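You operate a simulated robot arm through the tools that you are given. There is no shell and no other tool.

The job below is to be done with a simulated robot arm. You get a single attempt, and the scene is never put back.

Task
Put things in order on the long platform top. At the end: the black basin plug stands where the blue water bottle stood; the white paper ball stands where the black basin plug stood; the white tube with the green foot stands on top of the pink soap bar; the blue water bottle stands where the white tube with the green foot stood; whatever was shut is shut again. Leave all else as you found it, and nothing knocked over.
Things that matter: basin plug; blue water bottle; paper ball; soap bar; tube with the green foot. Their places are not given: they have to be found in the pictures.

The check looks at the end state, three seconds after you hand in, the way a careful person would. Anything else that was tipped, shoved, dropped, spilled or broken makes it a failure.

Robot
A 7-joint arm with a two-finger parallel gripper, fixed in place. Base frame: the origin is at the foot of the arm, x ahead of it, y to its left, z up. Lengths are in mm, angles in rad, forces in N, time in s.
With the tool pointing down near the work surface it reaches from about 100 to 640 mm from the base axis. Its first joint turns from -1.152 to 1.152 rad. Payload 1.57 kg.
Tool frame: the origin (TCP) lies between the finger pads and is the grasp point; the fingertips stand 30 mm ahead of it; z points along the fingers, y is the line along which they close. The gripper opens to 80 mm. The fingers are 17 mm wide and 12 mm thick; the gripper's body (40 by 82 mm) begins 80 mm behind the TCP.
Orientation is that of the tool frame in the base frame, as a unit quaternion [w, x, y, z]. With the fingers straight down and closing along the base's y, the tool's x points along the base's -x, its y along +y and its z along -z.

Tools
- The arm moves only by the tool nudge_tool. Its arguments are lists of equal length, an entry for each row: "delta_pos": the shift along the tool's x, y, z in units of 100 mm (1.0 is 100 mm), a list of three; "delta_rot": the turn, a rotation vector about the tool's x, y, z in units of 120 degrees (1.0 is 120 degrees), a list of three; "hand": the finger opening in m, from 0 to 0.08. In form: {"delta_pos": [[dx, dy, dz], ...], "delta_rot": [[wx, wy, wz], ...], "hand": [hand, ...]}. A call has 1 to 20 rows; each row is the pose to reach, as a shift and turn from the pose commanded when the call began, along the tool's axes at that moment. A call with a number of a shift or a turn outside -1 to 1 is refused whole. Each row takes 0.2 s and may step no farther than 50 mm and 0.15 rad from the row before; otherwise, or with a gripper value out of range, the whole call is refused. A pose out of reach is approached as far as the arm can. The call stops where the force on the tool passes 40 N (or 10 N more than at its start, if that is more) or the arm is blocked; 0.2 s more then pass. Each finger travels about 72 mm/s and halts on what it meets, pressing with about 41 N; the grip force reading is that of the motor and also rises with nothing between the fingers. The clock runs only during rows and for 0.2 s after the last one: add rows that repeat a pose to give the fingers time. It gives the time, the measured TCP pose, the force on the tool (base axes), the opening and the grip force at its end, in the units of the frame above (readings bear some noise), with the torque about the TCP (base axes, N m) and any sound that the robot's microphone picked up, and new pictures: "views" is both (left out), scene, wrist or none.
- Cameras (640 x 400 px; columns grow to the right, rows downward): "scene" is fixed at [70.6, 441.6, 1432.2]; the picture's right is [-0.54, -0.84, 0.00], its down [-0.52, 0.33, -0.79] and it looks along [0.66, -0.43, -0.61] (base axes); focal length 370 px, centre (320, 200). "wrist" rides on the gripper at [72, -7, -122] in the tool frame; the picture's right is [0.09, 1.00, 0.00], its down [-0.84, 0.08, -0.54] and it looks along [-0.54, 0.05, 0.84] (tool axes); focal length 238 px, centre (320, 200).
- locate(camera, pixels): for up to 12 pixels [column, row] of the newest picture of that camera ("zoom" is the newest enlarged one), the place [x, y, z] in the base frame of the surface seen there, good to about 2 mm, but the place of the scene camera against the robot may be out by one fixed shift of up to 25 mm in any direction. No time passes.
- inspect(camera, box): a new picture of the part [left, top, right, bottom] of that camera's present view, enlarged. No time passes.
- job_done(): hands the job in; it is judged then, once.

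Open the gripper and draw the arm clear of the work before you hand the job in, unless the task says otherwise.

The tools are called after "Call:" as a command line: name --argument value ..., lists and objects as JSON in quotes. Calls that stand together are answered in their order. nudge_tool: Moves the arm, as the interface text tells. Its arguments: {"type":"object","properties":{"delta_pos":{"type":"array"},"delta_rot":{"type":"array"},"hand":{"type":"array"},"views":{"type":"string","enum":["both","scene","wrist","none"]}},"required":["delta_pos","delta_rot","hand"]} The other tools are called the same way: locate (camera, pixels) gives the place of the surface under pixels of a picture; inspect (camera, box) takes an enlarged picture of a part of a camera's view; job_done () hands the job in.

At the start:

```text
time_s: 0.0
tcp_pos: [338.7, 218.3, 1109.6]
ee_rot: [0.001, 0.0, 1.0, 0.0]
wrist_force: [0.4, 0.6, 0.2]
ft_torque: [-0.01, 0.03, 0.04]
grip_width: 79.9
grip_force: 0.1
```

scene: 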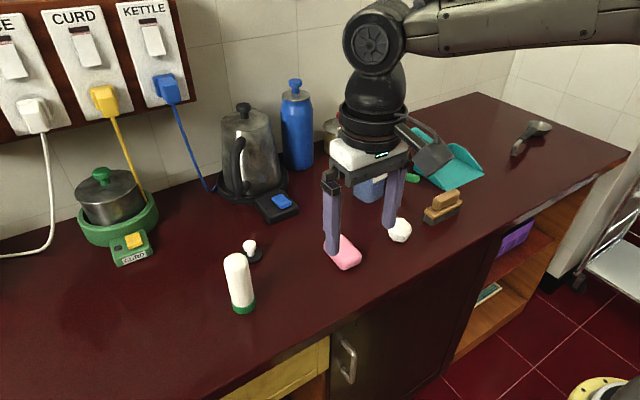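
wrist: 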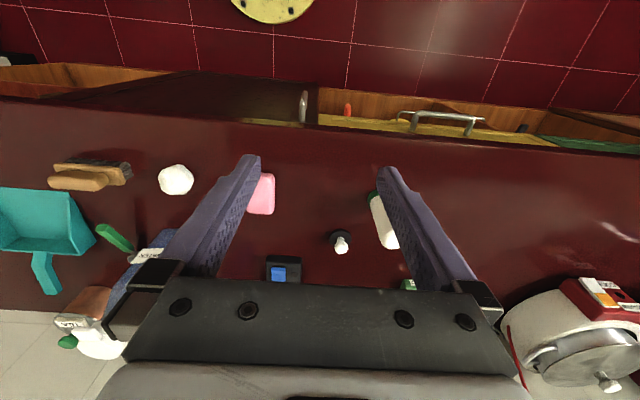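

The scene view shows the tube at (239,283), plug at (252,252), soap at (345,252), paper ball at (399,230) and blue bottle at (297,125). I'll enlarge the regions and locate these objects first.

Call:
inspect --camera "scene" --box '[200, 70, 360, 170]'

Call:
inspect --camera "scene" --box '[200, 200, 360, 320]'

Call:
inspect --camera "scene" --box '[320, 130, 480, 280]'

Call:
inspect --camera "wrist" --box '[0, 100, 320, 380]'

Call:
locate --camera "scene" --pixels '[[239, 260], [241, 308], [250, 243], [254, 256], [345, 245], [350, 265], [399, 228], [297, 125], [294, 82], [300, 165], [180, 290], [250, 150]]'

Call:
locate --camera "wrist" --pixels '[[340, 237], [341, 247], [383, 220], [375, 196], [262, 195], [268, 178], [268, 210], [176, 180], [320, 200], [300, 270], [320, 150], [90, 180]]'

```text
4.00 times, centred on (280, 120) of scene
```

zoom: 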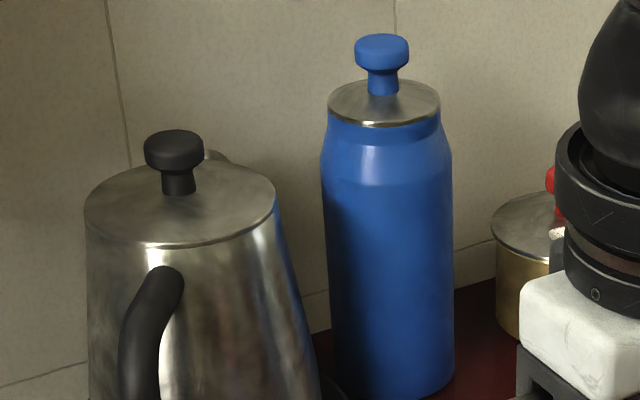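

```text
3.33 times, centred on (280, 260) of scene
```

zoom: 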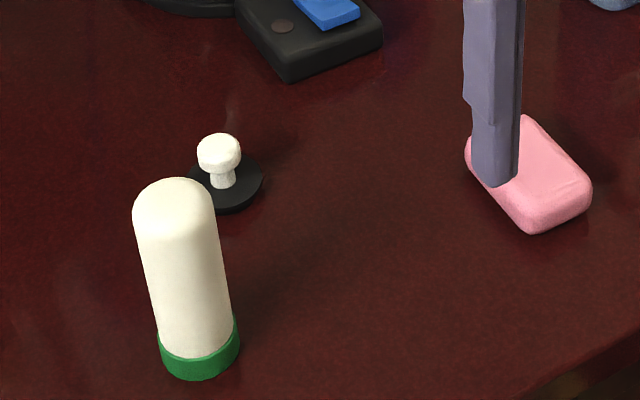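

```text
2.67 times, centred on (400, 205) of scene
```

zoom: 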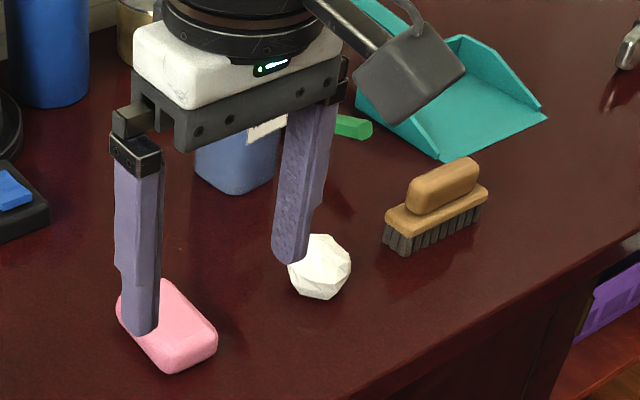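

```text
1.43 times, centred on (160, 240) of wrist
```

zoom: 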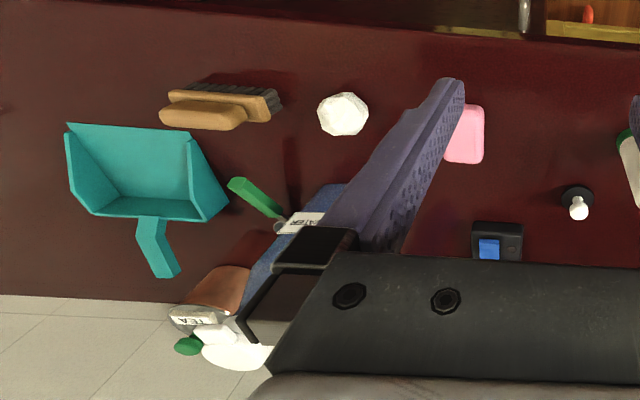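

```text
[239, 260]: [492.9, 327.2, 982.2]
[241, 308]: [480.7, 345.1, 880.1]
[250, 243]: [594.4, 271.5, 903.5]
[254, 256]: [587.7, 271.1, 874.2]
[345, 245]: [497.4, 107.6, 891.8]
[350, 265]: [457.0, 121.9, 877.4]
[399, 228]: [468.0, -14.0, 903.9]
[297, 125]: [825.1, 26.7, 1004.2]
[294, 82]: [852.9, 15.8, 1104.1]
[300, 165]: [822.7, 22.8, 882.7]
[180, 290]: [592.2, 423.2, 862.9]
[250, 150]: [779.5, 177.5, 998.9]
```

```text
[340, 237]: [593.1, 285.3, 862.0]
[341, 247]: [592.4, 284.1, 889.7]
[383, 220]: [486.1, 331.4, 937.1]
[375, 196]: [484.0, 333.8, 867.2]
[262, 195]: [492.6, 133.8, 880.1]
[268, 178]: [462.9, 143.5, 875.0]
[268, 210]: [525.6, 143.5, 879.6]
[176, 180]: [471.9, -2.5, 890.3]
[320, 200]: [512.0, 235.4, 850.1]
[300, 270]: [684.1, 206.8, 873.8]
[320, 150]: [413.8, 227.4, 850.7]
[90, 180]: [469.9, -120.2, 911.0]
```

Table is about z=850 by the wrist camera; the scene camera seems shifted by about (0,-12,+13). I measure more of the bottle, kettle, wall and floor.

Call:
inspect --camera "scene" --box '[270, 70, 350, 180]'

Call:
locate --camera "scene" --pixels '[[284, 125], [297, 125], [311, 125], [283, 150], [312, 150], [285, 98], [296, 103], [308, 98], [295, 92], [290, 82], [300, 82], [340, 100]]'

Call:
locate --camera "wrist" --pixels '[[320, 50], [320, 110], [470, 120], [330, 130], [280, 265], [600, 300], [60, 380], [150, 255], [540, 220], [600, 340], [470, 160], [20, 310]]'

Call:
locate --camera "scene" --pixels '[[243, 108], [240, 170], [220, 130], [272, 130], [280, 200], [330, 125], [240, 150], [250, 185], [215, 90], [600, 330], [345, 355], [470, 20]]'

```text
3.64 times, centred on (310, 125) of scene
```

zoom: 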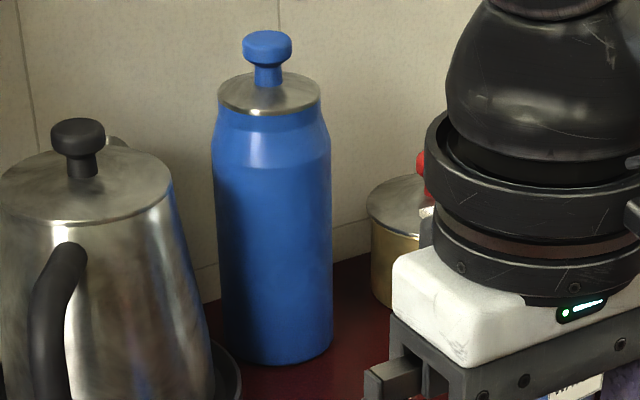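

```text
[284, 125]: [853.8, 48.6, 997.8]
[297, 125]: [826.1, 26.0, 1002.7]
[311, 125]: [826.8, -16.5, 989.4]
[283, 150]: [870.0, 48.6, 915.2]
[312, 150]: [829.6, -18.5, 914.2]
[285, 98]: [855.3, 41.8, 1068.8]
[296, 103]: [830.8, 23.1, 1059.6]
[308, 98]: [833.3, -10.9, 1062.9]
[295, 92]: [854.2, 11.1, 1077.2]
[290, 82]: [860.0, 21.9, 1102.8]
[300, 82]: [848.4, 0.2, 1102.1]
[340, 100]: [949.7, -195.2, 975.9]
```

```text
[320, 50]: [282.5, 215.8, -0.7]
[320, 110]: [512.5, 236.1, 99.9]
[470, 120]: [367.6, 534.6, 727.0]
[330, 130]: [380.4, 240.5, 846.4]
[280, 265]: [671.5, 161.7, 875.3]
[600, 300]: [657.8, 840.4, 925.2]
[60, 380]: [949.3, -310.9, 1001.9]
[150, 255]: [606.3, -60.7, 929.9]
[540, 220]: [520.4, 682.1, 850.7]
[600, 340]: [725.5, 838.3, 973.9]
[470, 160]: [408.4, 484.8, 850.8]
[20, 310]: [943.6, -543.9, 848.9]
```

```text
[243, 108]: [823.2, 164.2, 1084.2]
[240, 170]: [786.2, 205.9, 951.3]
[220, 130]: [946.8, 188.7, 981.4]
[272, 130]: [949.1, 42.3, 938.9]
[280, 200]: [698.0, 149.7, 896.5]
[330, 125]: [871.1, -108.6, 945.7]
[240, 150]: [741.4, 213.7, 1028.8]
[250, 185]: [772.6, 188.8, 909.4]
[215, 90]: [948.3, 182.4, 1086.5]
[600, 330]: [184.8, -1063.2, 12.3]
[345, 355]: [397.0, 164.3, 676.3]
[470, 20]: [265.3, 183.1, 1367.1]
```

Floor z≈0, wall x≈949, bottle axis roughly (855,20). I move toward above the tube (about (486,335)) to get a clean wrist view of it between the fingers.

Call:
nudge_tool --delta_pos '[[-0.2, 0.3, 0], [-0.4, 0.6, 0], [-0.6, 0.9, 0], [-0.7, 1.0, 0]]' --delta_rot '[[0, 0, 0], [0, 0, 0], [0, 0, 0], [0, 0, 0]]' --hand '[0.08, 0.08, 0.08, 0.08]'

```text
time_s: 1.0
tcp_pos: [409.6, 317.8, 1108.4]
ee_rot: [0.0, 0.0, 1.0, -0.001]
wrist_force: [0.2, 0.0, -0.5]
ft_torque: [0.03, 0.04, 0.0]
grip_width: 79.8
grip_force: 0.0
```

scene: 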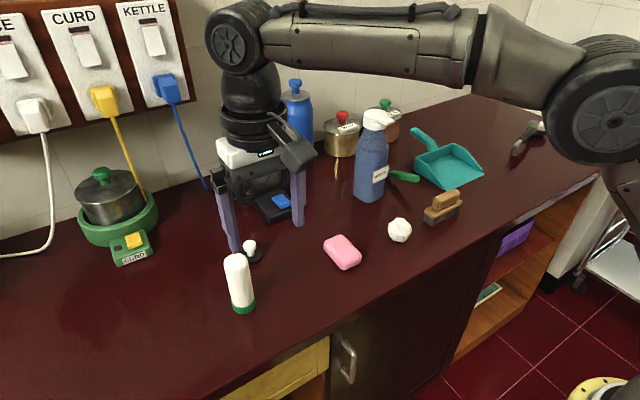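
wrist: 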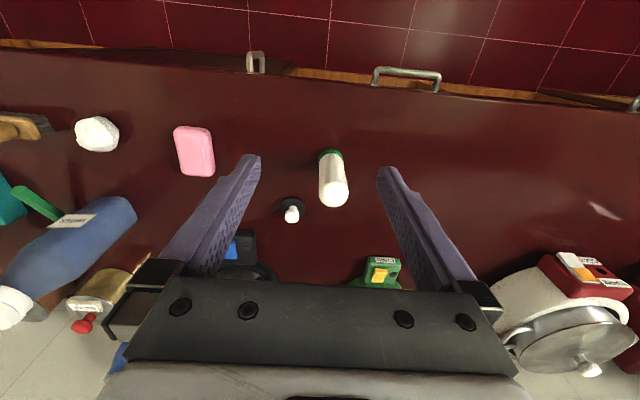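

Now the tube (333,180), plug (291,210), soap (194,152) and ball (97,134) are all clear in the wrist picture. I locate their outlines.

Call:
inspect --camera "wrist" --box '[270, 130, 370, 230]'

Call:
inspect --camera "wrist" --box '[60, 100, 240, 200]'

Call:
locate --camera "wrist" --pixels '[[335, 196], [334, 180], [322, 175], [343, 175], [330, 153], [321, 160], [341, 158], [291, 212], [283, 205], [301, 205], [291, 199], [334, 188]]'

Call:
locate --camera "wrist" --pixels '[[194, 150], [177, 131], [206, 129], [213, 170], [184, 174], [97, 132], [78, 134], [117, 134], [97, 119], [97, 150], [250, 140], [194, 165]]'

Call:
locate --camera "scene" --pixels '[[341, 250], [340, 237], [326, 247], [345, 266], [359, 256], [399, 226], [300, 320], [237, 257], [250, 243]]'

```text
4.00 times, centred on (320, 180) of wrist
```

zoom: 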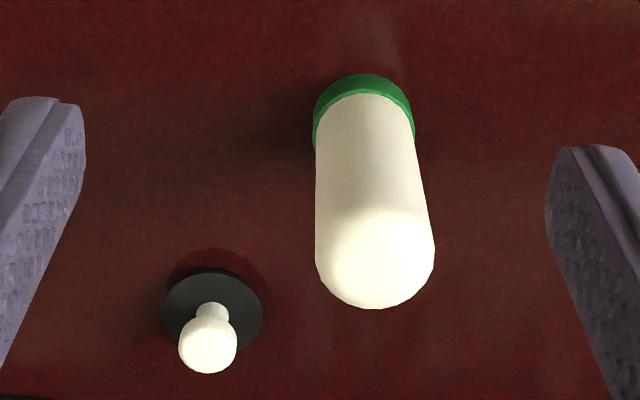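

```text
3.56 times, centred on (150, 150) of wrist
```

zoom: 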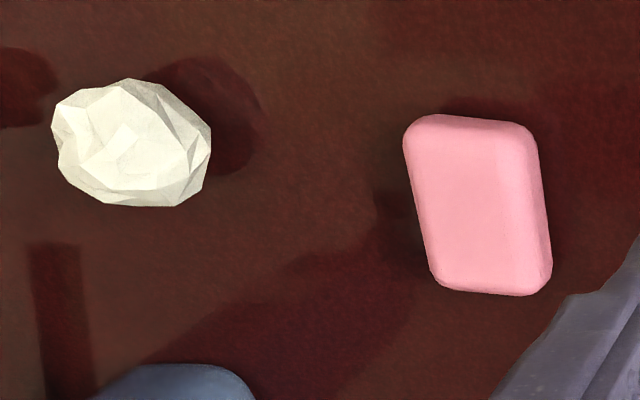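

```text
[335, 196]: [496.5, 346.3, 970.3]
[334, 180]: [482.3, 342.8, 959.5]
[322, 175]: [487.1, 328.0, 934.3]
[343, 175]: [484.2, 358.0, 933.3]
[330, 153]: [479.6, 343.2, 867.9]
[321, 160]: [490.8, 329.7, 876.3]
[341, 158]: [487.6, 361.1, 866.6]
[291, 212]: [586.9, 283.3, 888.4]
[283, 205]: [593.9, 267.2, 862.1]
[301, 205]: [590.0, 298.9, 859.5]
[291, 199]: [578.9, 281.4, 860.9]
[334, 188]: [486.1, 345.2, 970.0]
```

```text
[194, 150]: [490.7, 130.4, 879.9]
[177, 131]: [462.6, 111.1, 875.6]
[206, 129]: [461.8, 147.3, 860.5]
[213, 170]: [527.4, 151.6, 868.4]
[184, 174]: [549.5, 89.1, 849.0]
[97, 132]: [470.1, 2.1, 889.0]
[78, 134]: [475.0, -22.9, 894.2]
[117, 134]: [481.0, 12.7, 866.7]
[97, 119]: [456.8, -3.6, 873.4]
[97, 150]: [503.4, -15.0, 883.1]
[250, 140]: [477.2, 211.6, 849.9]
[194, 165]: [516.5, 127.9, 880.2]
```

```text
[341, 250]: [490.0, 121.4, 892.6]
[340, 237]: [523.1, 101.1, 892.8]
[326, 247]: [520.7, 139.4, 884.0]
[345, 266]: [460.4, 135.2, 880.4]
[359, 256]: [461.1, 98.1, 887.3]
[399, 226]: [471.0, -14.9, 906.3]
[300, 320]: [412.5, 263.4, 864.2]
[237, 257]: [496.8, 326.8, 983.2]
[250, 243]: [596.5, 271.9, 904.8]
```

Tube axis comes out at about (496,344.5), top z 970; soap top z 880 centred at (494,131). I move over the tube and down to tip height just above it.

Call:
nudge_tool --delta_pos '[[-0.4, 0.13, 0], [-0.8, 0.262, 0], [-0.873, 0.262, 0.4], [-0.873, 0.262, 0.85]]' --delta_rot '[[0, 0, 0], [0, 0, 0], [0, 0, 0], [0, 0, 0]]' --hand '[0.08, 0.08, 0.08, 0.08]'

```text
time_s: 2.0
tcp_pos: [498.4, 341.8, 1023.1]
ee_rot: [0.001, -0.001, 1.0, 0.0]
wrist_force: [-0.6, -0.7, -0.2]
ft_torque: [0.03, -0.02, 0.02]
grip_width: 80.2
grip_force: 0.0
out of reach, approached as far as the arm can: row 2
```

scene: 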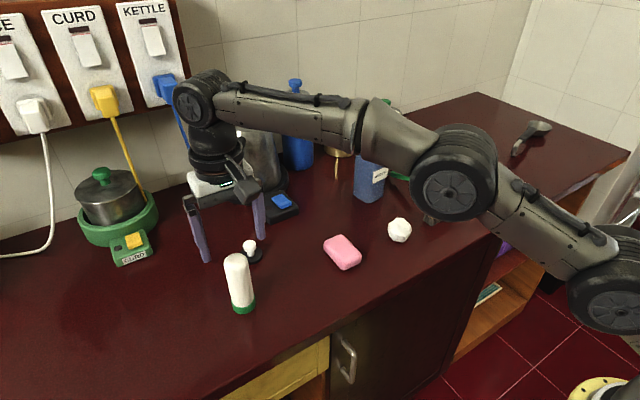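
wrist: 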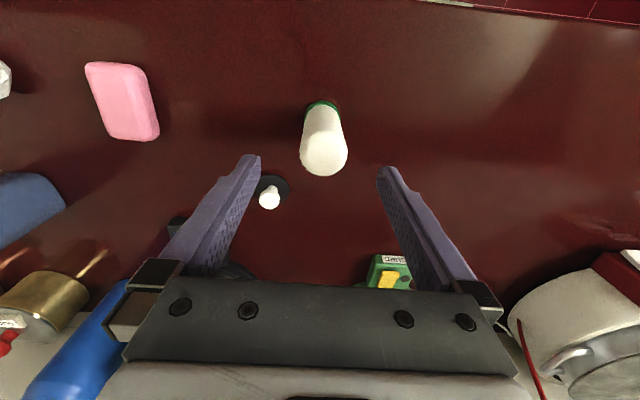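

The tube now sits between the fingers at (323,155). I relocate its top to centre precisely.

Call:
inspect --camera "wrist" --box '[240, 80, 400, 220]'

Call:
locate --camera "wrist" --pixels '[[324, 160], [324, 172], [324, 140], [303, 150], [345, 150], [322, 104], [309, 108], [336, 108], [270, 197], [122, 100], [90, 66], [142, 66]]'

Call:
locate --camera "wrist" --pixels '[[158, 135], [110, 139], [130, 110], [110, 90], [145, 90], [100, 110]]'

```text
2.86 times, centred on (320, 150) of wrist
```

zoom: 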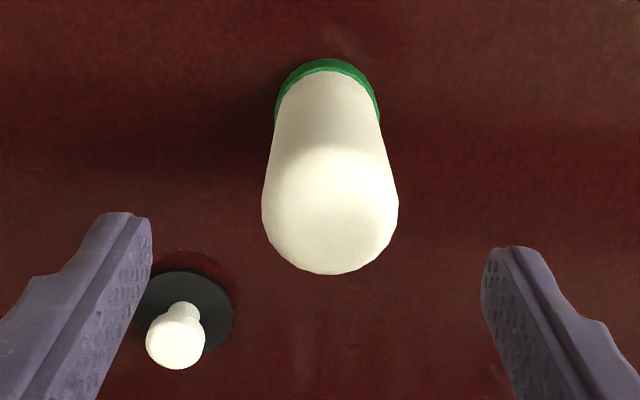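

```text
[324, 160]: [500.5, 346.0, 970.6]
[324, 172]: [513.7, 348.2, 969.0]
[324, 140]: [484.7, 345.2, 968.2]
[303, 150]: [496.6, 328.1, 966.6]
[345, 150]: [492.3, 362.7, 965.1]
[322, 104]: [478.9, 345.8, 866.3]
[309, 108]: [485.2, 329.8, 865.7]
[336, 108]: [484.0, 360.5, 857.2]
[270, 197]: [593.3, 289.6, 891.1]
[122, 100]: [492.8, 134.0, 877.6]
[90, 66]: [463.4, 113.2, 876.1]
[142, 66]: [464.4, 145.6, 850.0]
```

```text
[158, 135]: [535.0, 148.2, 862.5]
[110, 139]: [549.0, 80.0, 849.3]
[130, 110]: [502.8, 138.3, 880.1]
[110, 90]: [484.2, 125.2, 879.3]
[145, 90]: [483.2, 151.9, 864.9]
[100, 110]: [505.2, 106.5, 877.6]
```

Tube axis at about (496.5,345.5). I descend 100 mm straight around it, fingers open.

Call:
nudge_tool --delta_pos '[[0, 0.02, 0.3], [0, 0.02, 0.6], [0, 0.02, 0.85], [0, 0.02, 1.0], [0, 0.02, 1.0]]' --delta_rot '[[0, 0, 0], [0, 0, 0], [0, 0, 0], [0, 0, 0], [0, 0, 0]]' --hand '[0.08, 0.08, 0.08, 0.08, 0.08]'

```text
time_s: 3.2
tcp_pos: [497.8, 346.4, 923.7]
ee_rot: [0.0, 0.0, 1.0, 0.0]
wrist_force: [0.2, -0.4, 0.2]
ft_torque: [0.01, 0.0, 0.01]
grip_width: 80.3
grip_force: 0.1
```

scene: 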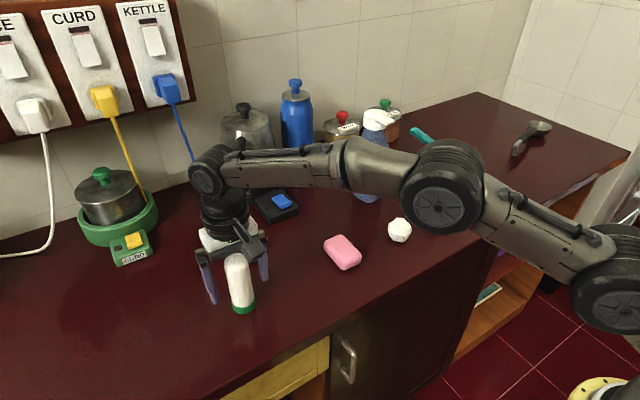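
wrist: 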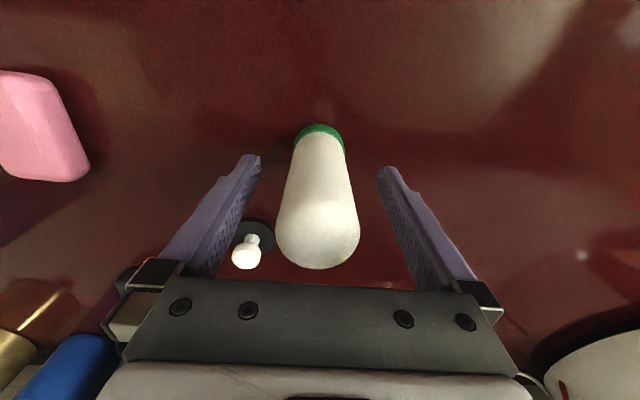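

The tube stands between the fingers; I close on it gently without moving.

Call:
nudge_tool --delta_pos '[[0, 0, 0], [0, 0, 0], [0, 0, 0], [0, 0, 0]]' --delta_rot '[[0, 0, 0], [0, 0, 0], [0, 0, 0], [0, 0, 0]]' --hand '[0.03, 0.03, 0.03, 0.03]' --views "wrist"

```text
time_s: 4.2
tcp_pos: [498.0, 346.2, 924.0]
ee_rot: [0.0, 0.001, 1.0, 0.001]
wrist_force: [0.6, 1.5, 0.1]
ft_torque: [0.05, 0.0, 0.01]
grip_width: 38.6
grip_force: 40.6
```

wrist: 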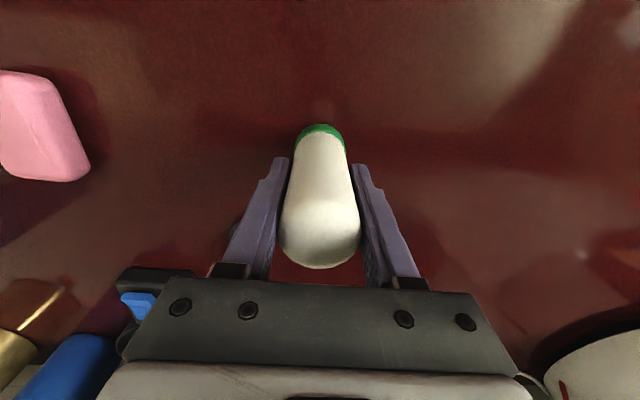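

Grip at 38.6 mm, holding. I lift 65 mm and carry part way toward the soap (y down).

Call:
nudge_tool --delta_pos '[[0, 0, -0.15], [0, 0, -0.4], [0, 0, -0.65], [0, -0.3, -0.65], [0, -0.65, -0.65], [0, -1.0, -0.65]]' --delta_rot '[[0, 0, 0], [0, 0, 0], [0, 0, 0], [0, 0, 0], [0, 0, 0], [0, 0, 0]]' --hand '[0.03, 0.03, 0.03, 0.03, 0.03, 0.03]'

```text
time_s: 5.6
tcp_pos: [496.4, 245.2, 988.9]
ee_rot: [-0.001, 0.0, 1.0, 0.0]
wrist_force: [0.2, 0.1, -1.3]
ft_torque: [-0.02, 0.01, 0.0]
grip_width: 39.0
grip_force: 40.3
```

scene: 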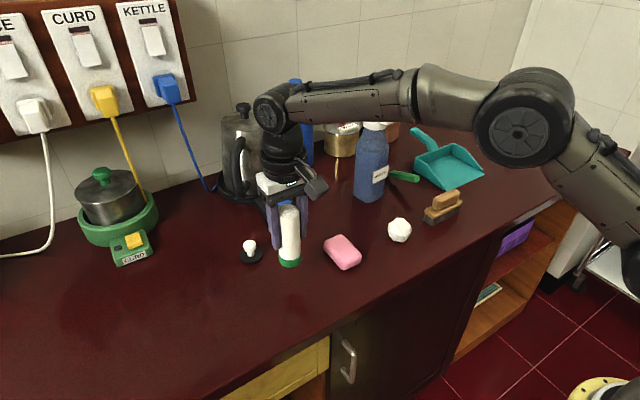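
wrist: 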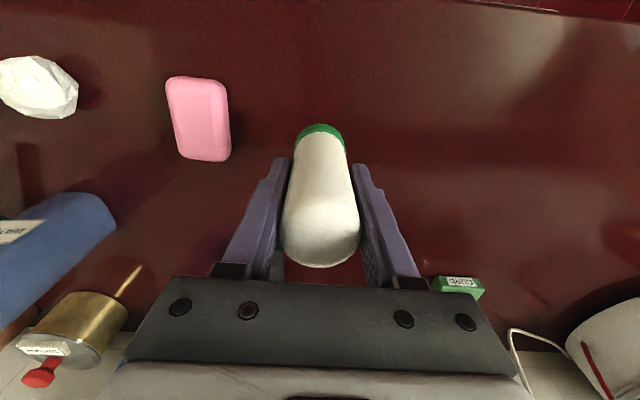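

The tube is held upright; soap is in view at (198,118). I locate the soap's edges again for an accurate centre.

Call:
inspect --camera "wrist" --box '[140, 60, 260, 180]'

Call:
locate --camera "wrist" --pixels '[[198, 118], [170, 90], [192, 82], [222, 90], [172, 120], [226, 120], [178, 150], [182, 157], [205, 158], [228, 152], [195, 100], [200, 145]]'

Call:
locate --camera "scene" --pixels '[[341, 250], [341, 236], [329, 247], [345, 265], [359, 254], [289, 260], [363, 185], [375, 118], [358, 150], [390, 150], [372, 195], [378, 128]]'

```text
3.33 times, centred on (200, 120) of wrist
```

zoom: 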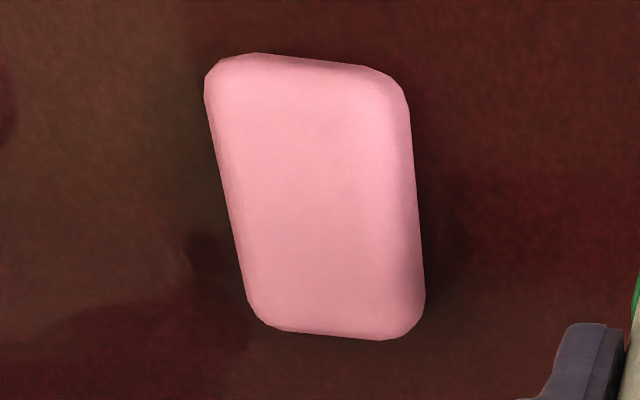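

```text
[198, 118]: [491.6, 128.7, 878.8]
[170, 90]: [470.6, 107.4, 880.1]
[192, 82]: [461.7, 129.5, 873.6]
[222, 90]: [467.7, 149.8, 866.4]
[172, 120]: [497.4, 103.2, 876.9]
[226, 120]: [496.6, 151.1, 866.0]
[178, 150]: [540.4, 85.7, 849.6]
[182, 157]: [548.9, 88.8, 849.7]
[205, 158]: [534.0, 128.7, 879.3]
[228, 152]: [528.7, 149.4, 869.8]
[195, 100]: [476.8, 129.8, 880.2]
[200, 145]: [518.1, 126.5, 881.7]
```

```text
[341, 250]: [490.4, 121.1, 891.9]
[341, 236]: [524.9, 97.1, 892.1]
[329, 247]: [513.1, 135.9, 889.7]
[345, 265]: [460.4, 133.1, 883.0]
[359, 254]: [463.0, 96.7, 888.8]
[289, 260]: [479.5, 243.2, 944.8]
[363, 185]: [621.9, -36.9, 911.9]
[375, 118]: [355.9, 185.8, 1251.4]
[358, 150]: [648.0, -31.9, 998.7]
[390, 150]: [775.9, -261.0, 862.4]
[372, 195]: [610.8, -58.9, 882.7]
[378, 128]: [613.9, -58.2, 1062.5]
```

Soap centre is about (497,128), top z 880. I carry the tube the rest of the way over it at the same height.

Call:
nudge_tool --delta_pos '[[-0.01, -0.35, 0], [-0.01, -0.7, 0], [-0.01, -1.0, 0], [-0.01, -1.0, 0]]' --delta_rot '[[0, 0, 0], [0, 0, 0], [0, 0, 0], [0, 0, 0]]' --hand '[0.03, 0.03, 0.03, 0.03]' --views "none"

Call:
nudge_tool --delta_pos '[[0, -0.185, 0], [0, -0.185, 0.1], [0, -0.185, 0.1]]' --delta_rot '[[0, 0, 0], [0, 0, 0], [0, 0, 0]]' --hand '[0.03, 0.03, 0.03]'

```text
time_s: 6.6
tcp_pos: [496.4, 146.4, 989.0]
ee_rot: [0.0, 0.001, 1.0, 0.0]
wrist_force: [0.6, 0.1, -1.5]
ft_torque: [0.0, -0.02, -0.01]
grip_width: 38.9
grip_force: 41.0
```

```text
time_s: 7.4
tcp_pos: [498.6, 127.7, 979.3]
ee_rot: [0.0, 0.0, 1.0, 0.0]
wrist_force: [-0.2, -0.6, -1.1]
ft_torque: [0.03, 0.0, -0.05]
grip_width: 38.9
grip_force: 41.0
```

scene: 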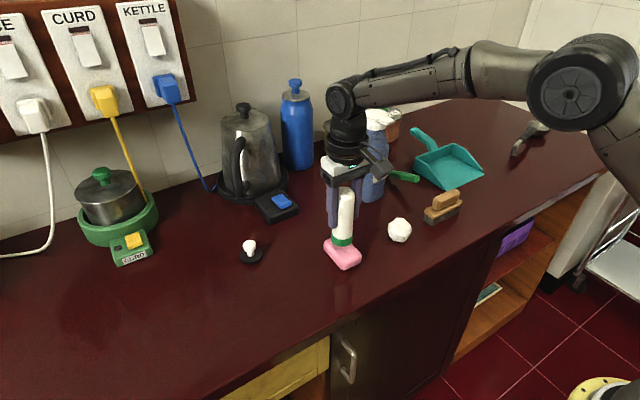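
wrist: 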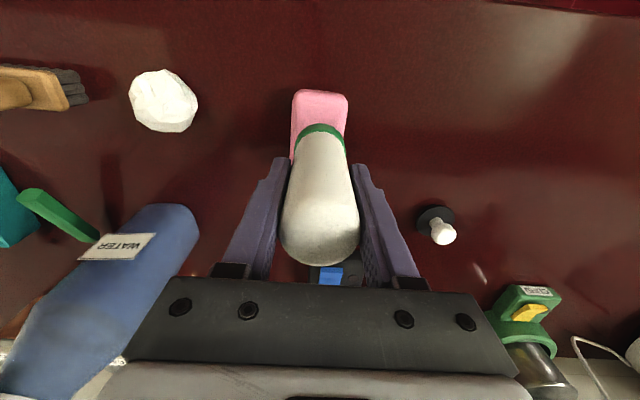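

The spray bottle's label appears to read "WATER" (mirrored/upside down at (118,247) in wrist view). This matters for identifying the "blue water bottle", so I inspect both bottles closely.

Call:
inspect --camera "wrist" --box '[0, 180, 220, 380]'

Call:
inspect --camera "scene" --box '[340, 90, 440, 210]'

Call:
inspect --camera "scene" --box '[210, 70, 330, 230]'

Call:
inspect --camera "wrist" --box '[240, 80, 400, 280]'

```text
2.00 times, centred on (110, 280) of wrist
```

zoom: 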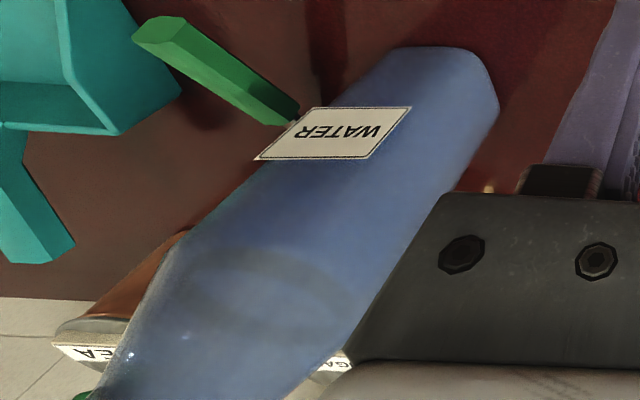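

```text
3.33 times, centred on (390, 150) of scene
```

zoom: 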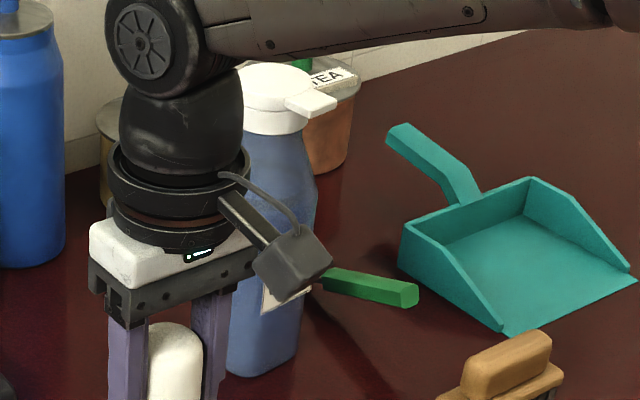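

```text
2.50 times, centred on (270, 150) of scene
```

zoom: 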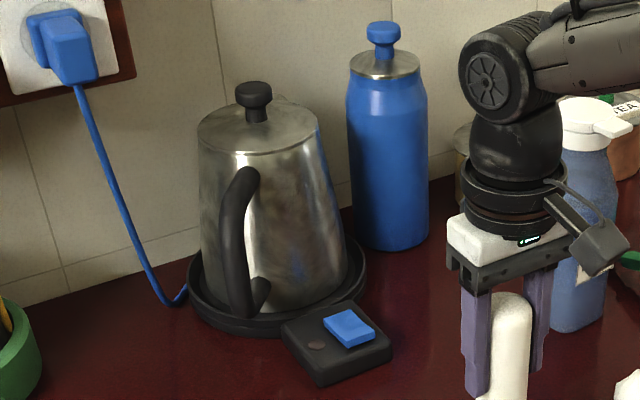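

```text
2.00 times, centred on (320, 180) of wrist
```

zoom: 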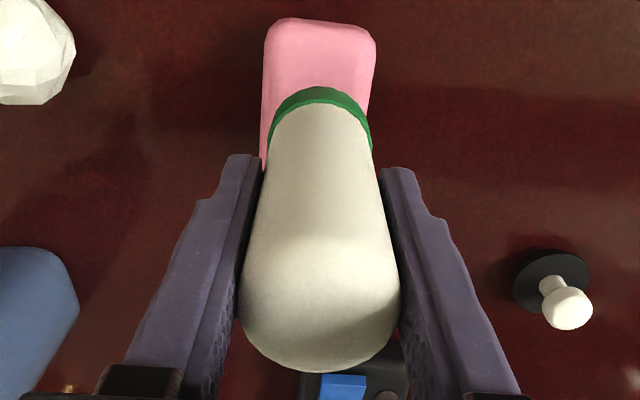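

The label clearly reads "WATER" on the blue bottle with the white cap at about (640,-50), within reach; the steel flask by the wall is a different item. Now I lower the tube until it meets the soap (contact expected around TCP z 954).

Call:
nudge_tool --delta_pos '[[0, 0, 0.1], [0, 0, 0.18], [0, 0, 0.22], [0, 0, 0.245], [0, 0, 0.245]]' --delta_rot '[[0, 0, 0], [0, 0, 0], [0, 0, 0], [0, 0, 0], [0, 0, 0]]' --hand '[0.03, 0.03, 0.03, 0.03, 0.03]'

```text
time_s: 8.6
tcp_pos: [497.3, 126.8, 956.1]
ee_rot: [0.001, -0.001, 1.0, 0.0]
wrist_force: [-0.4, 0.8, -0.3]
ft_torque: [0.05, 0.0, -0.04]
grip_width: 38.6
grip_force: 41.4
```

scene: 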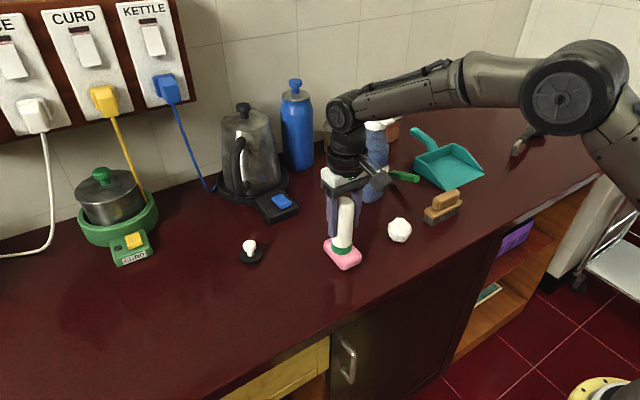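
wrist: 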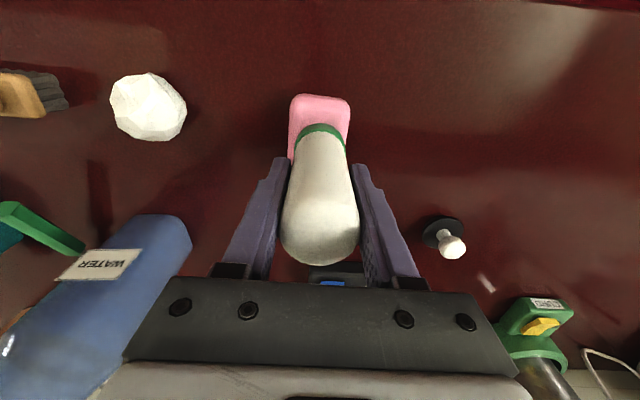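

No clear contact yet (force z -0.3). I lower in 1 mm steps.

Call:
nudge_tool --delta_pos '[[0, 0, 0.01], [0, 0, 0.01]]' --delta_rot '[[0, 0, 0], [0, 0, 0]]' --hand '[0.03, 0.03]' --views "none"

Call:
nudge_tool --delta_pos '[[0, 0, 0.01], [0, 0, 0.01]]' --delta_rot '[[0, 0, 0], [0, 0, 0]]' --hand '[0.03, 0.03]' --views "none"

```text
time_s: 9.2
tcp_pos: [496.9, 129.1, 955.9]
ee_rot: [0.0, 0.0, 1.0, 0.0]
wrist_force: [0.9, -0.7, 4.5]
ft_torque: [-0.14, 0.02, 0.02]
grip_width: 38.5
grip_force: 41.3
```

```text
time_s: 9.8
tcp_pos: [496.0, 128.2, 956.2]
ee_rot: [0.001, 0.0, 1.0, 0.0]
wrist_force: [-1.4, -1.5, 10.9]
ft_torque: [-0.22, 0.14, 0.04]
grip_width: 38.7
grip_force: 40.8
```

Contact made (10.9 N up). I ease up 1.5 mm and open the fingers.

Call:
nudge_tool --delta_pos '[[0, 0, -0.015], [0, 0, -0.015], [0, 0, -0.015], [0, 0, -0.015], [0, 0, -0.015], [0, 0, -0.015]]' --delta_rot '[[0, 0, 0], [0, 0, 0], [0, 0, 0], [0, 0, 0], [0, 0, 0], [0, 0, 0]]' --hand '[0.03, 0.045, 0.06, 0.075, 0.08, 0.08]'

```text
time_s: 11.2
tcp_pos: [498.3, 128.4, 954.8]
ee_rot: [0.0, 0.0, 1.0, 0.0]
wrist_force: [-0.2, -0.3, -1.0]
ft_torque: [0.0, 0.02, 0.02]
grip_width: 79.8
grip_force: 0.0
```

scene: 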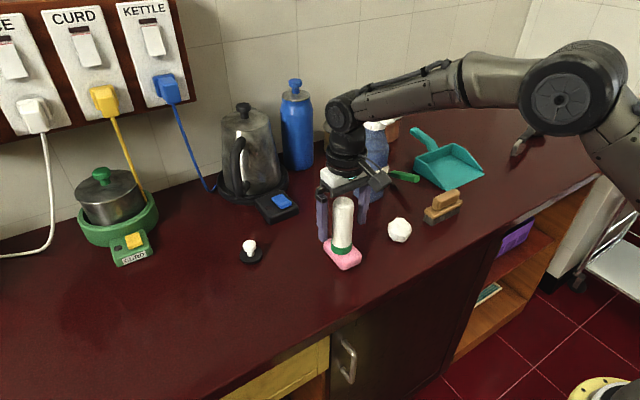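
wrist: 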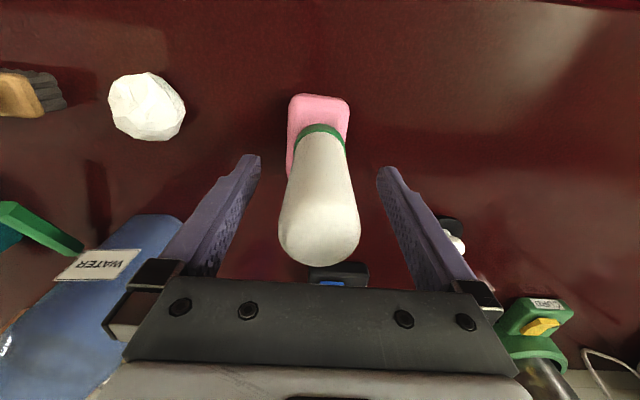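

The tube stands on the soap, centred. I raise straight up 100 mm, then back off.

Call:
nudge_tool --delta_pos '[[0, 0, -0.3], [0, 0, -0.65], [0, 0, -1.0], [0, 0, -1.0]]' --delta_rot '[[0, 0, 0], [0, 0, 0], [0, 0, 0], [0, 0, 0]]' --hand '[0.08, 0.08, 0.08, 0.08]' --views "none"

Call:
nudge_tool --delta_pos '[[0.2, -0.35, -0.3], [0.4, -0.7, -0.6], [0.6, -1.0, -0.8], [0.8, -1.0, -0.8]]' --delta_rot '[[0, 0, 0], [0, 0, 0], [0, 0, 0], [0, 0, 0]]' --hand '[0.08, 0.08, 0.08, 0.08]'

```text
time_s: 12.2
tcp_pos: [497.7, 130.3, 1056.4]
ee_rot: [0.0, -0.001, 1.0, 0.0]
wrist_force: [0.2, -0.1, -0.3]
ft_torque: [-0.01, 0.02, -0.03]
grip_width: 80.1
grip_force: 0.0
```

```text
refused: row 1 steps farther than a row can; nothing moved
```

The second move's first row was a hair over 50 mm, so nothing moved; I repeat it with smaller steps.

Call:
nudge_tool --delta_pos '[[0.2, -0.3, -0.2], [0.4, -0.6, -0.4], [0.6, -0.9, -0.6], [0.8, -1.0, -0.8], [1.0, -1.0, -0.8], [1.0, -1.0, -0.8]]' --delta_rot '[[0, 0, 0], [0, 0, 0], [0, 0, 0], [0, 0, 0], [0, 0, 0], [0, 0, 0]]' --hand '[0.08, 0.08, 0.08, 0.08, 0.08, 0.08]'

```text
time_s: 13.6
tcp_pos: [398.7, 30.8, 1136.4]
ee_rot: [0.0, 0.0, 1.0, 0.0]
wrist_force: [-0.5, 0.6, 0.5]
ft_torque: [-0.02, 0.02, 0.03]
grip_width: 80.1
grip_force: 0.1
```

scene: 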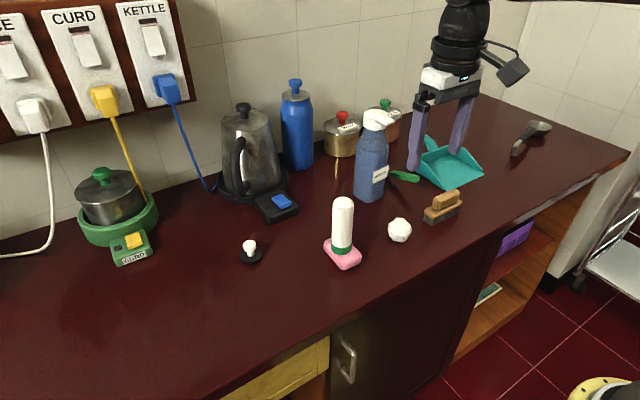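
wrist: 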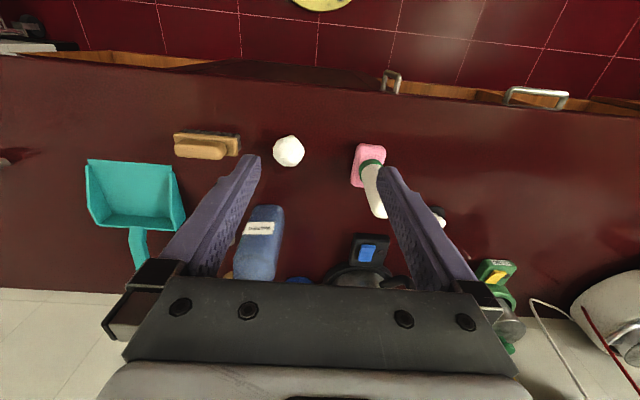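

Everything is in clear view now. I inspect and measure the water bottle and the green object next to it.

Call:
inspect --camera "scene" --box '[330, 95, 430, 215]'

Call:
inspect --camera "scene" --box '[360, 150, 430, 210]'

Call:
inspect --camera "scene" --box '[310, 180, 380, 280]'

Call:
locate --camera "scene" --pixels '[[357, 145], [370, 145], [387, 145], [355, 185], [370, 190], [384, 185], [372, 113], [364, 118], [387, 118], [393, 121], [372, 127], [405, 177]]'

Call:
locate --camera "scene" --pixels '[[418, 180], [390, 173], [366, 160], [369, 201], [342, 200], [341, 250], [399, 226], [418, 165], [440, 205]]'

Call:
locate --camera "wrist" --pixels '[[266, 210], [252, 208], [281, 208], [244, 240], [278, 250], [262, 265], [260, 228], [288, 150], [440, 215]]'

```text
3.33 times, centred on (380, 155) of scene
```

zoom: 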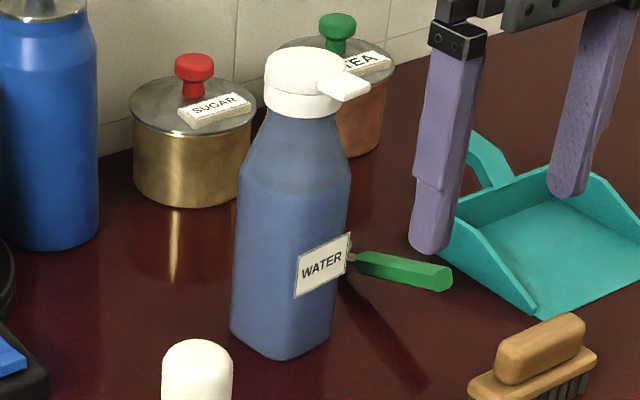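

```text
6.67 times, centred on (395, 180) of scene
```

zoom: 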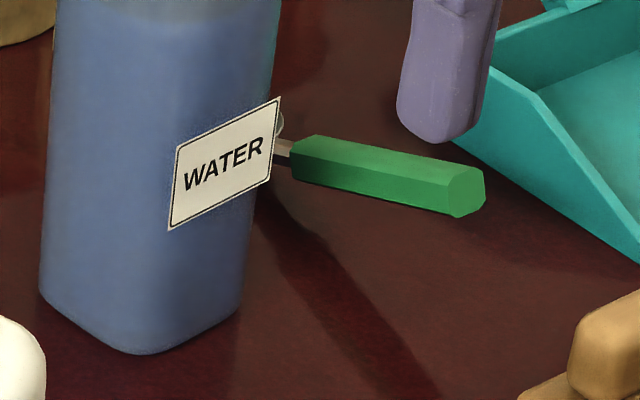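

```text
4.00 times, centred on (345, 230) of scene
```

zoom: 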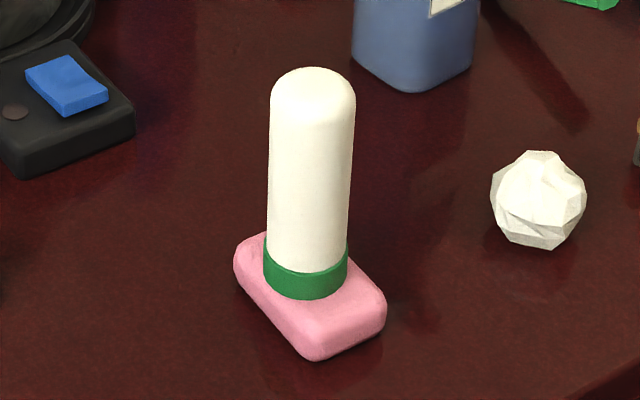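

```text
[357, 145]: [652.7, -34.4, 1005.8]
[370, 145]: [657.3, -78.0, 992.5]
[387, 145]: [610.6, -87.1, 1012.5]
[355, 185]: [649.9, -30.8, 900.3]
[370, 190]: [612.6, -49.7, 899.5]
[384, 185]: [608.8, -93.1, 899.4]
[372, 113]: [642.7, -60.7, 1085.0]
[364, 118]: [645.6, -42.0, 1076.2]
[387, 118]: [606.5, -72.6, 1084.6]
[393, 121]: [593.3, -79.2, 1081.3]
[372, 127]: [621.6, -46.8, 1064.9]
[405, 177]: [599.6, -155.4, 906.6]
```

```text
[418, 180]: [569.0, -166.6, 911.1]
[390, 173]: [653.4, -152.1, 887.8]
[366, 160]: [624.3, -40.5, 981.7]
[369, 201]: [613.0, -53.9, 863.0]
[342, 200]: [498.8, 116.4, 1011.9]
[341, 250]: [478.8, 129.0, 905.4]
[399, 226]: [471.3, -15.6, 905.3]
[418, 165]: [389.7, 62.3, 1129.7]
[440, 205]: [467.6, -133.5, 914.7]
```

```text
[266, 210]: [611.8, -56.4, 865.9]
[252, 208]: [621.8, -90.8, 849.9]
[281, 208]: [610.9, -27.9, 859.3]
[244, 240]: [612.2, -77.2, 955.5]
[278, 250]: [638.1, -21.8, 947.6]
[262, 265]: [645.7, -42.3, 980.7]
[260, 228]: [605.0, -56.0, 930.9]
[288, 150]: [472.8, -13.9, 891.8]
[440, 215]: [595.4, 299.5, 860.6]
```

The water bottle is square-sectioned, about 62 mm wide, centred near (642,-51), top z≈1072; vertical grasp is at the reach limit, so a tilted tool (about 55° from vertical) is better. I pitch the tool up in free space and move in front of the bottle to look at it level.

Call:
nudge_tool --delta_pos '[[0.02, -0.11, 0.13], [0.05, -0.22, 0.27], [0.07, -0.34, 0.4], [0.1, -0.45, 0.54], [0.12, -0.56, 0.67], [0.14, -0.68, 0.81], [0.17, -0.79, 0.95], [0.17, -0.79, 0.95]]' --delta_rot '[[0, -0.065, 0], [0, -0.131, 0], [0, -0.196, 0], [0, -0.262, 0], [0, -0.327, 0], [0, -0.393, 0], [0, -0.458, 0], [0, -0.458, 0]]' --hand '[0.08, 0.08, 0.08, 0.08, 0.08, 0.08, 0.08, 0.08]'

```text
time_s: 15.4
tcp_pos: [381.6, -52.0, 1042.1]
ee_rot: [0.462, 0.0, 0.887, -0.001]
wrist_force: [0.3, 0.0, 1.1]
ft_torque: [-0.01, -0.01, 0.03]
grip_width: 79.9
grip_force: 0.0
```

scene: 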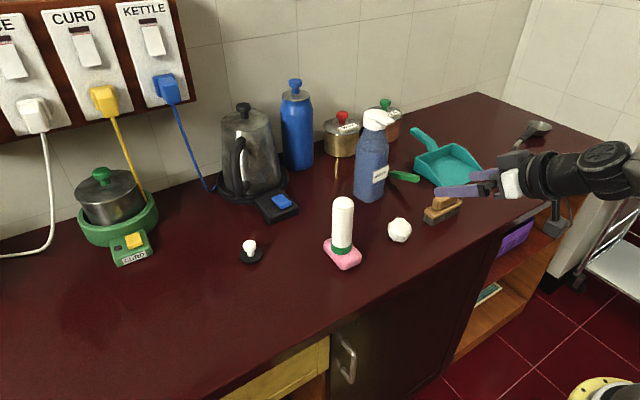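
wrist: 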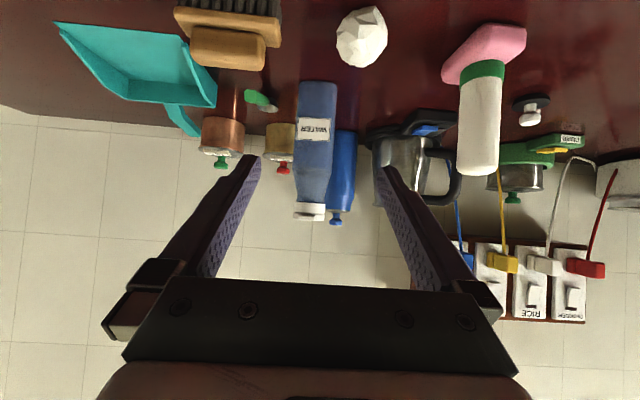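

The tilt works and the level view shows the bottle at (315,140) with the green handle at (260,100). I zoom in and measure.

Call:
inspect --camera "wrist" --box '[230, 60, 390, 230]'

Call:
locate --camera "wrist" --pixels '[[315, 100], [300, 84], [335, 84], [298, 110], [335, 110], [297, 155], [333, 155], [315, 150], [305, 208], [318, 212], [300, 195], [326, 195]]'

Call:
locate --camera "wrist" --pixels '[[248, 93], [262, 102], [272, 108], [276, 106], [282, 125], [360, 40], [485, 75], [530, 118], [490, 40], [424, 130], [400, 150], [310, 180]]'

```text
2.35 times, centred on (310, 145) of wrist
```

zoom: 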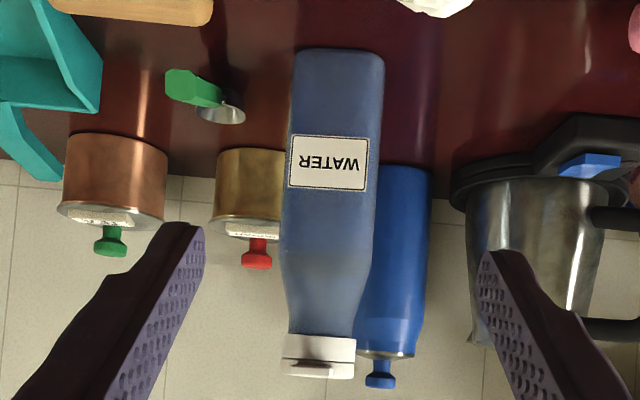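

```text
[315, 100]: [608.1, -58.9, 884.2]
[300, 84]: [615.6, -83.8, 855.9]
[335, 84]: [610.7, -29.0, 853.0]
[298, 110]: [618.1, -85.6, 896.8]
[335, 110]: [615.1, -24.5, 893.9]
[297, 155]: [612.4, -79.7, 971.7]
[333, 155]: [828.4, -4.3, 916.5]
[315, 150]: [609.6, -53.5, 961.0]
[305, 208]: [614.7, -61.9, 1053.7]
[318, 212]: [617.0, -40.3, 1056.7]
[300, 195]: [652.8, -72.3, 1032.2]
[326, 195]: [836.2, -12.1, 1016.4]
```

```text
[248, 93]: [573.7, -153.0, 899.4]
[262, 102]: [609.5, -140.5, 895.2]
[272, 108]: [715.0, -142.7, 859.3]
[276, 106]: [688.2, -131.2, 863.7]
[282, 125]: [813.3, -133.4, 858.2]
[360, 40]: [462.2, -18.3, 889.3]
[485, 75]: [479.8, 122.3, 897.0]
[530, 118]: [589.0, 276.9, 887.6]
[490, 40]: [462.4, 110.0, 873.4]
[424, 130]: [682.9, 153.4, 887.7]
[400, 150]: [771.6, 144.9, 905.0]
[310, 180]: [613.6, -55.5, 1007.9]
```

The green-handled spoon lies clear at y≈-140. Bottle faces span y≈-86..-23, front face x≈611. I approach along the tilted tool axis to just in front of the bottle.

Call:
nudge_tool --delta_pos '[[-0.2, -0.01, 0.25], [-0.4, -0.02, 0.5], [-0.6, -0.03, 0.75], [-0.708, -0.03, 1.0], [-0.708, -0.03, 1.0]]' --delta_rot '[[0, 0, 0], [0, 0, 0], [0, 0, 0], [0, 0, 0], [0, 0, 0]]' --hand '[0.08, 0.08, 0.08, 0.08, 0.08]'

```text
time_s: 16.6
tcp_pos: [501.6, -53.1, 1040.7]
ee_rot: [0.462, 0.001, 0.887, -0.001]
wrist_force: [-0.6, -0.3, 0.8]
ft_torque: [0.0, 0.04, -0.02]
grip_width: 79.9
grip_force: 0.1
```

scene: 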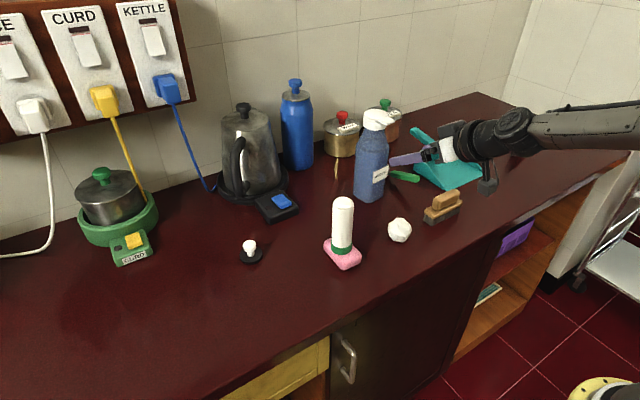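
wrist: 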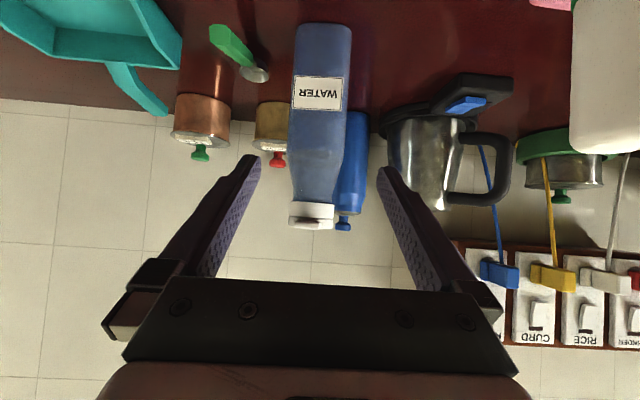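

Bottle is centred between the fingers (cols 290–350). I check edge positions once more before going in.

Call:
locate --camera "wrist" --pixels '[[293, 60], [349, 60], [292, 110], [346, 110], [320, 60], [320, 120], [300, 60], [342, 60], [295, 215], [330, 215]]'

Call:
inspect --camera "wrist" --box '[230, 10, 400, 240]'

```text
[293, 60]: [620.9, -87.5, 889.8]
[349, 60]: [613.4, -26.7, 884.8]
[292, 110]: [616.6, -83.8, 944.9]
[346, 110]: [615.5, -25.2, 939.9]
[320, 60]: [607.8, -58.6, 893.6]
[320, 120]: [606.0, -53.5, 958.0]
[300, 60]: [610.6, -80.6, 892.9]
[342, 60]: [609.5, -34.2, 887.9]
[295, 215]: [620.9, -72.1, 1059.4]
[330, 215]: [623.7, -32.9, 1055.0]
```

```text
1.74 times, centred on (315, 125) of wrist
```

zoom: 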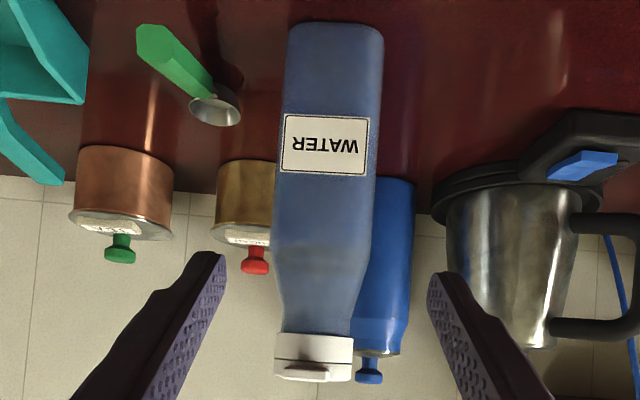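

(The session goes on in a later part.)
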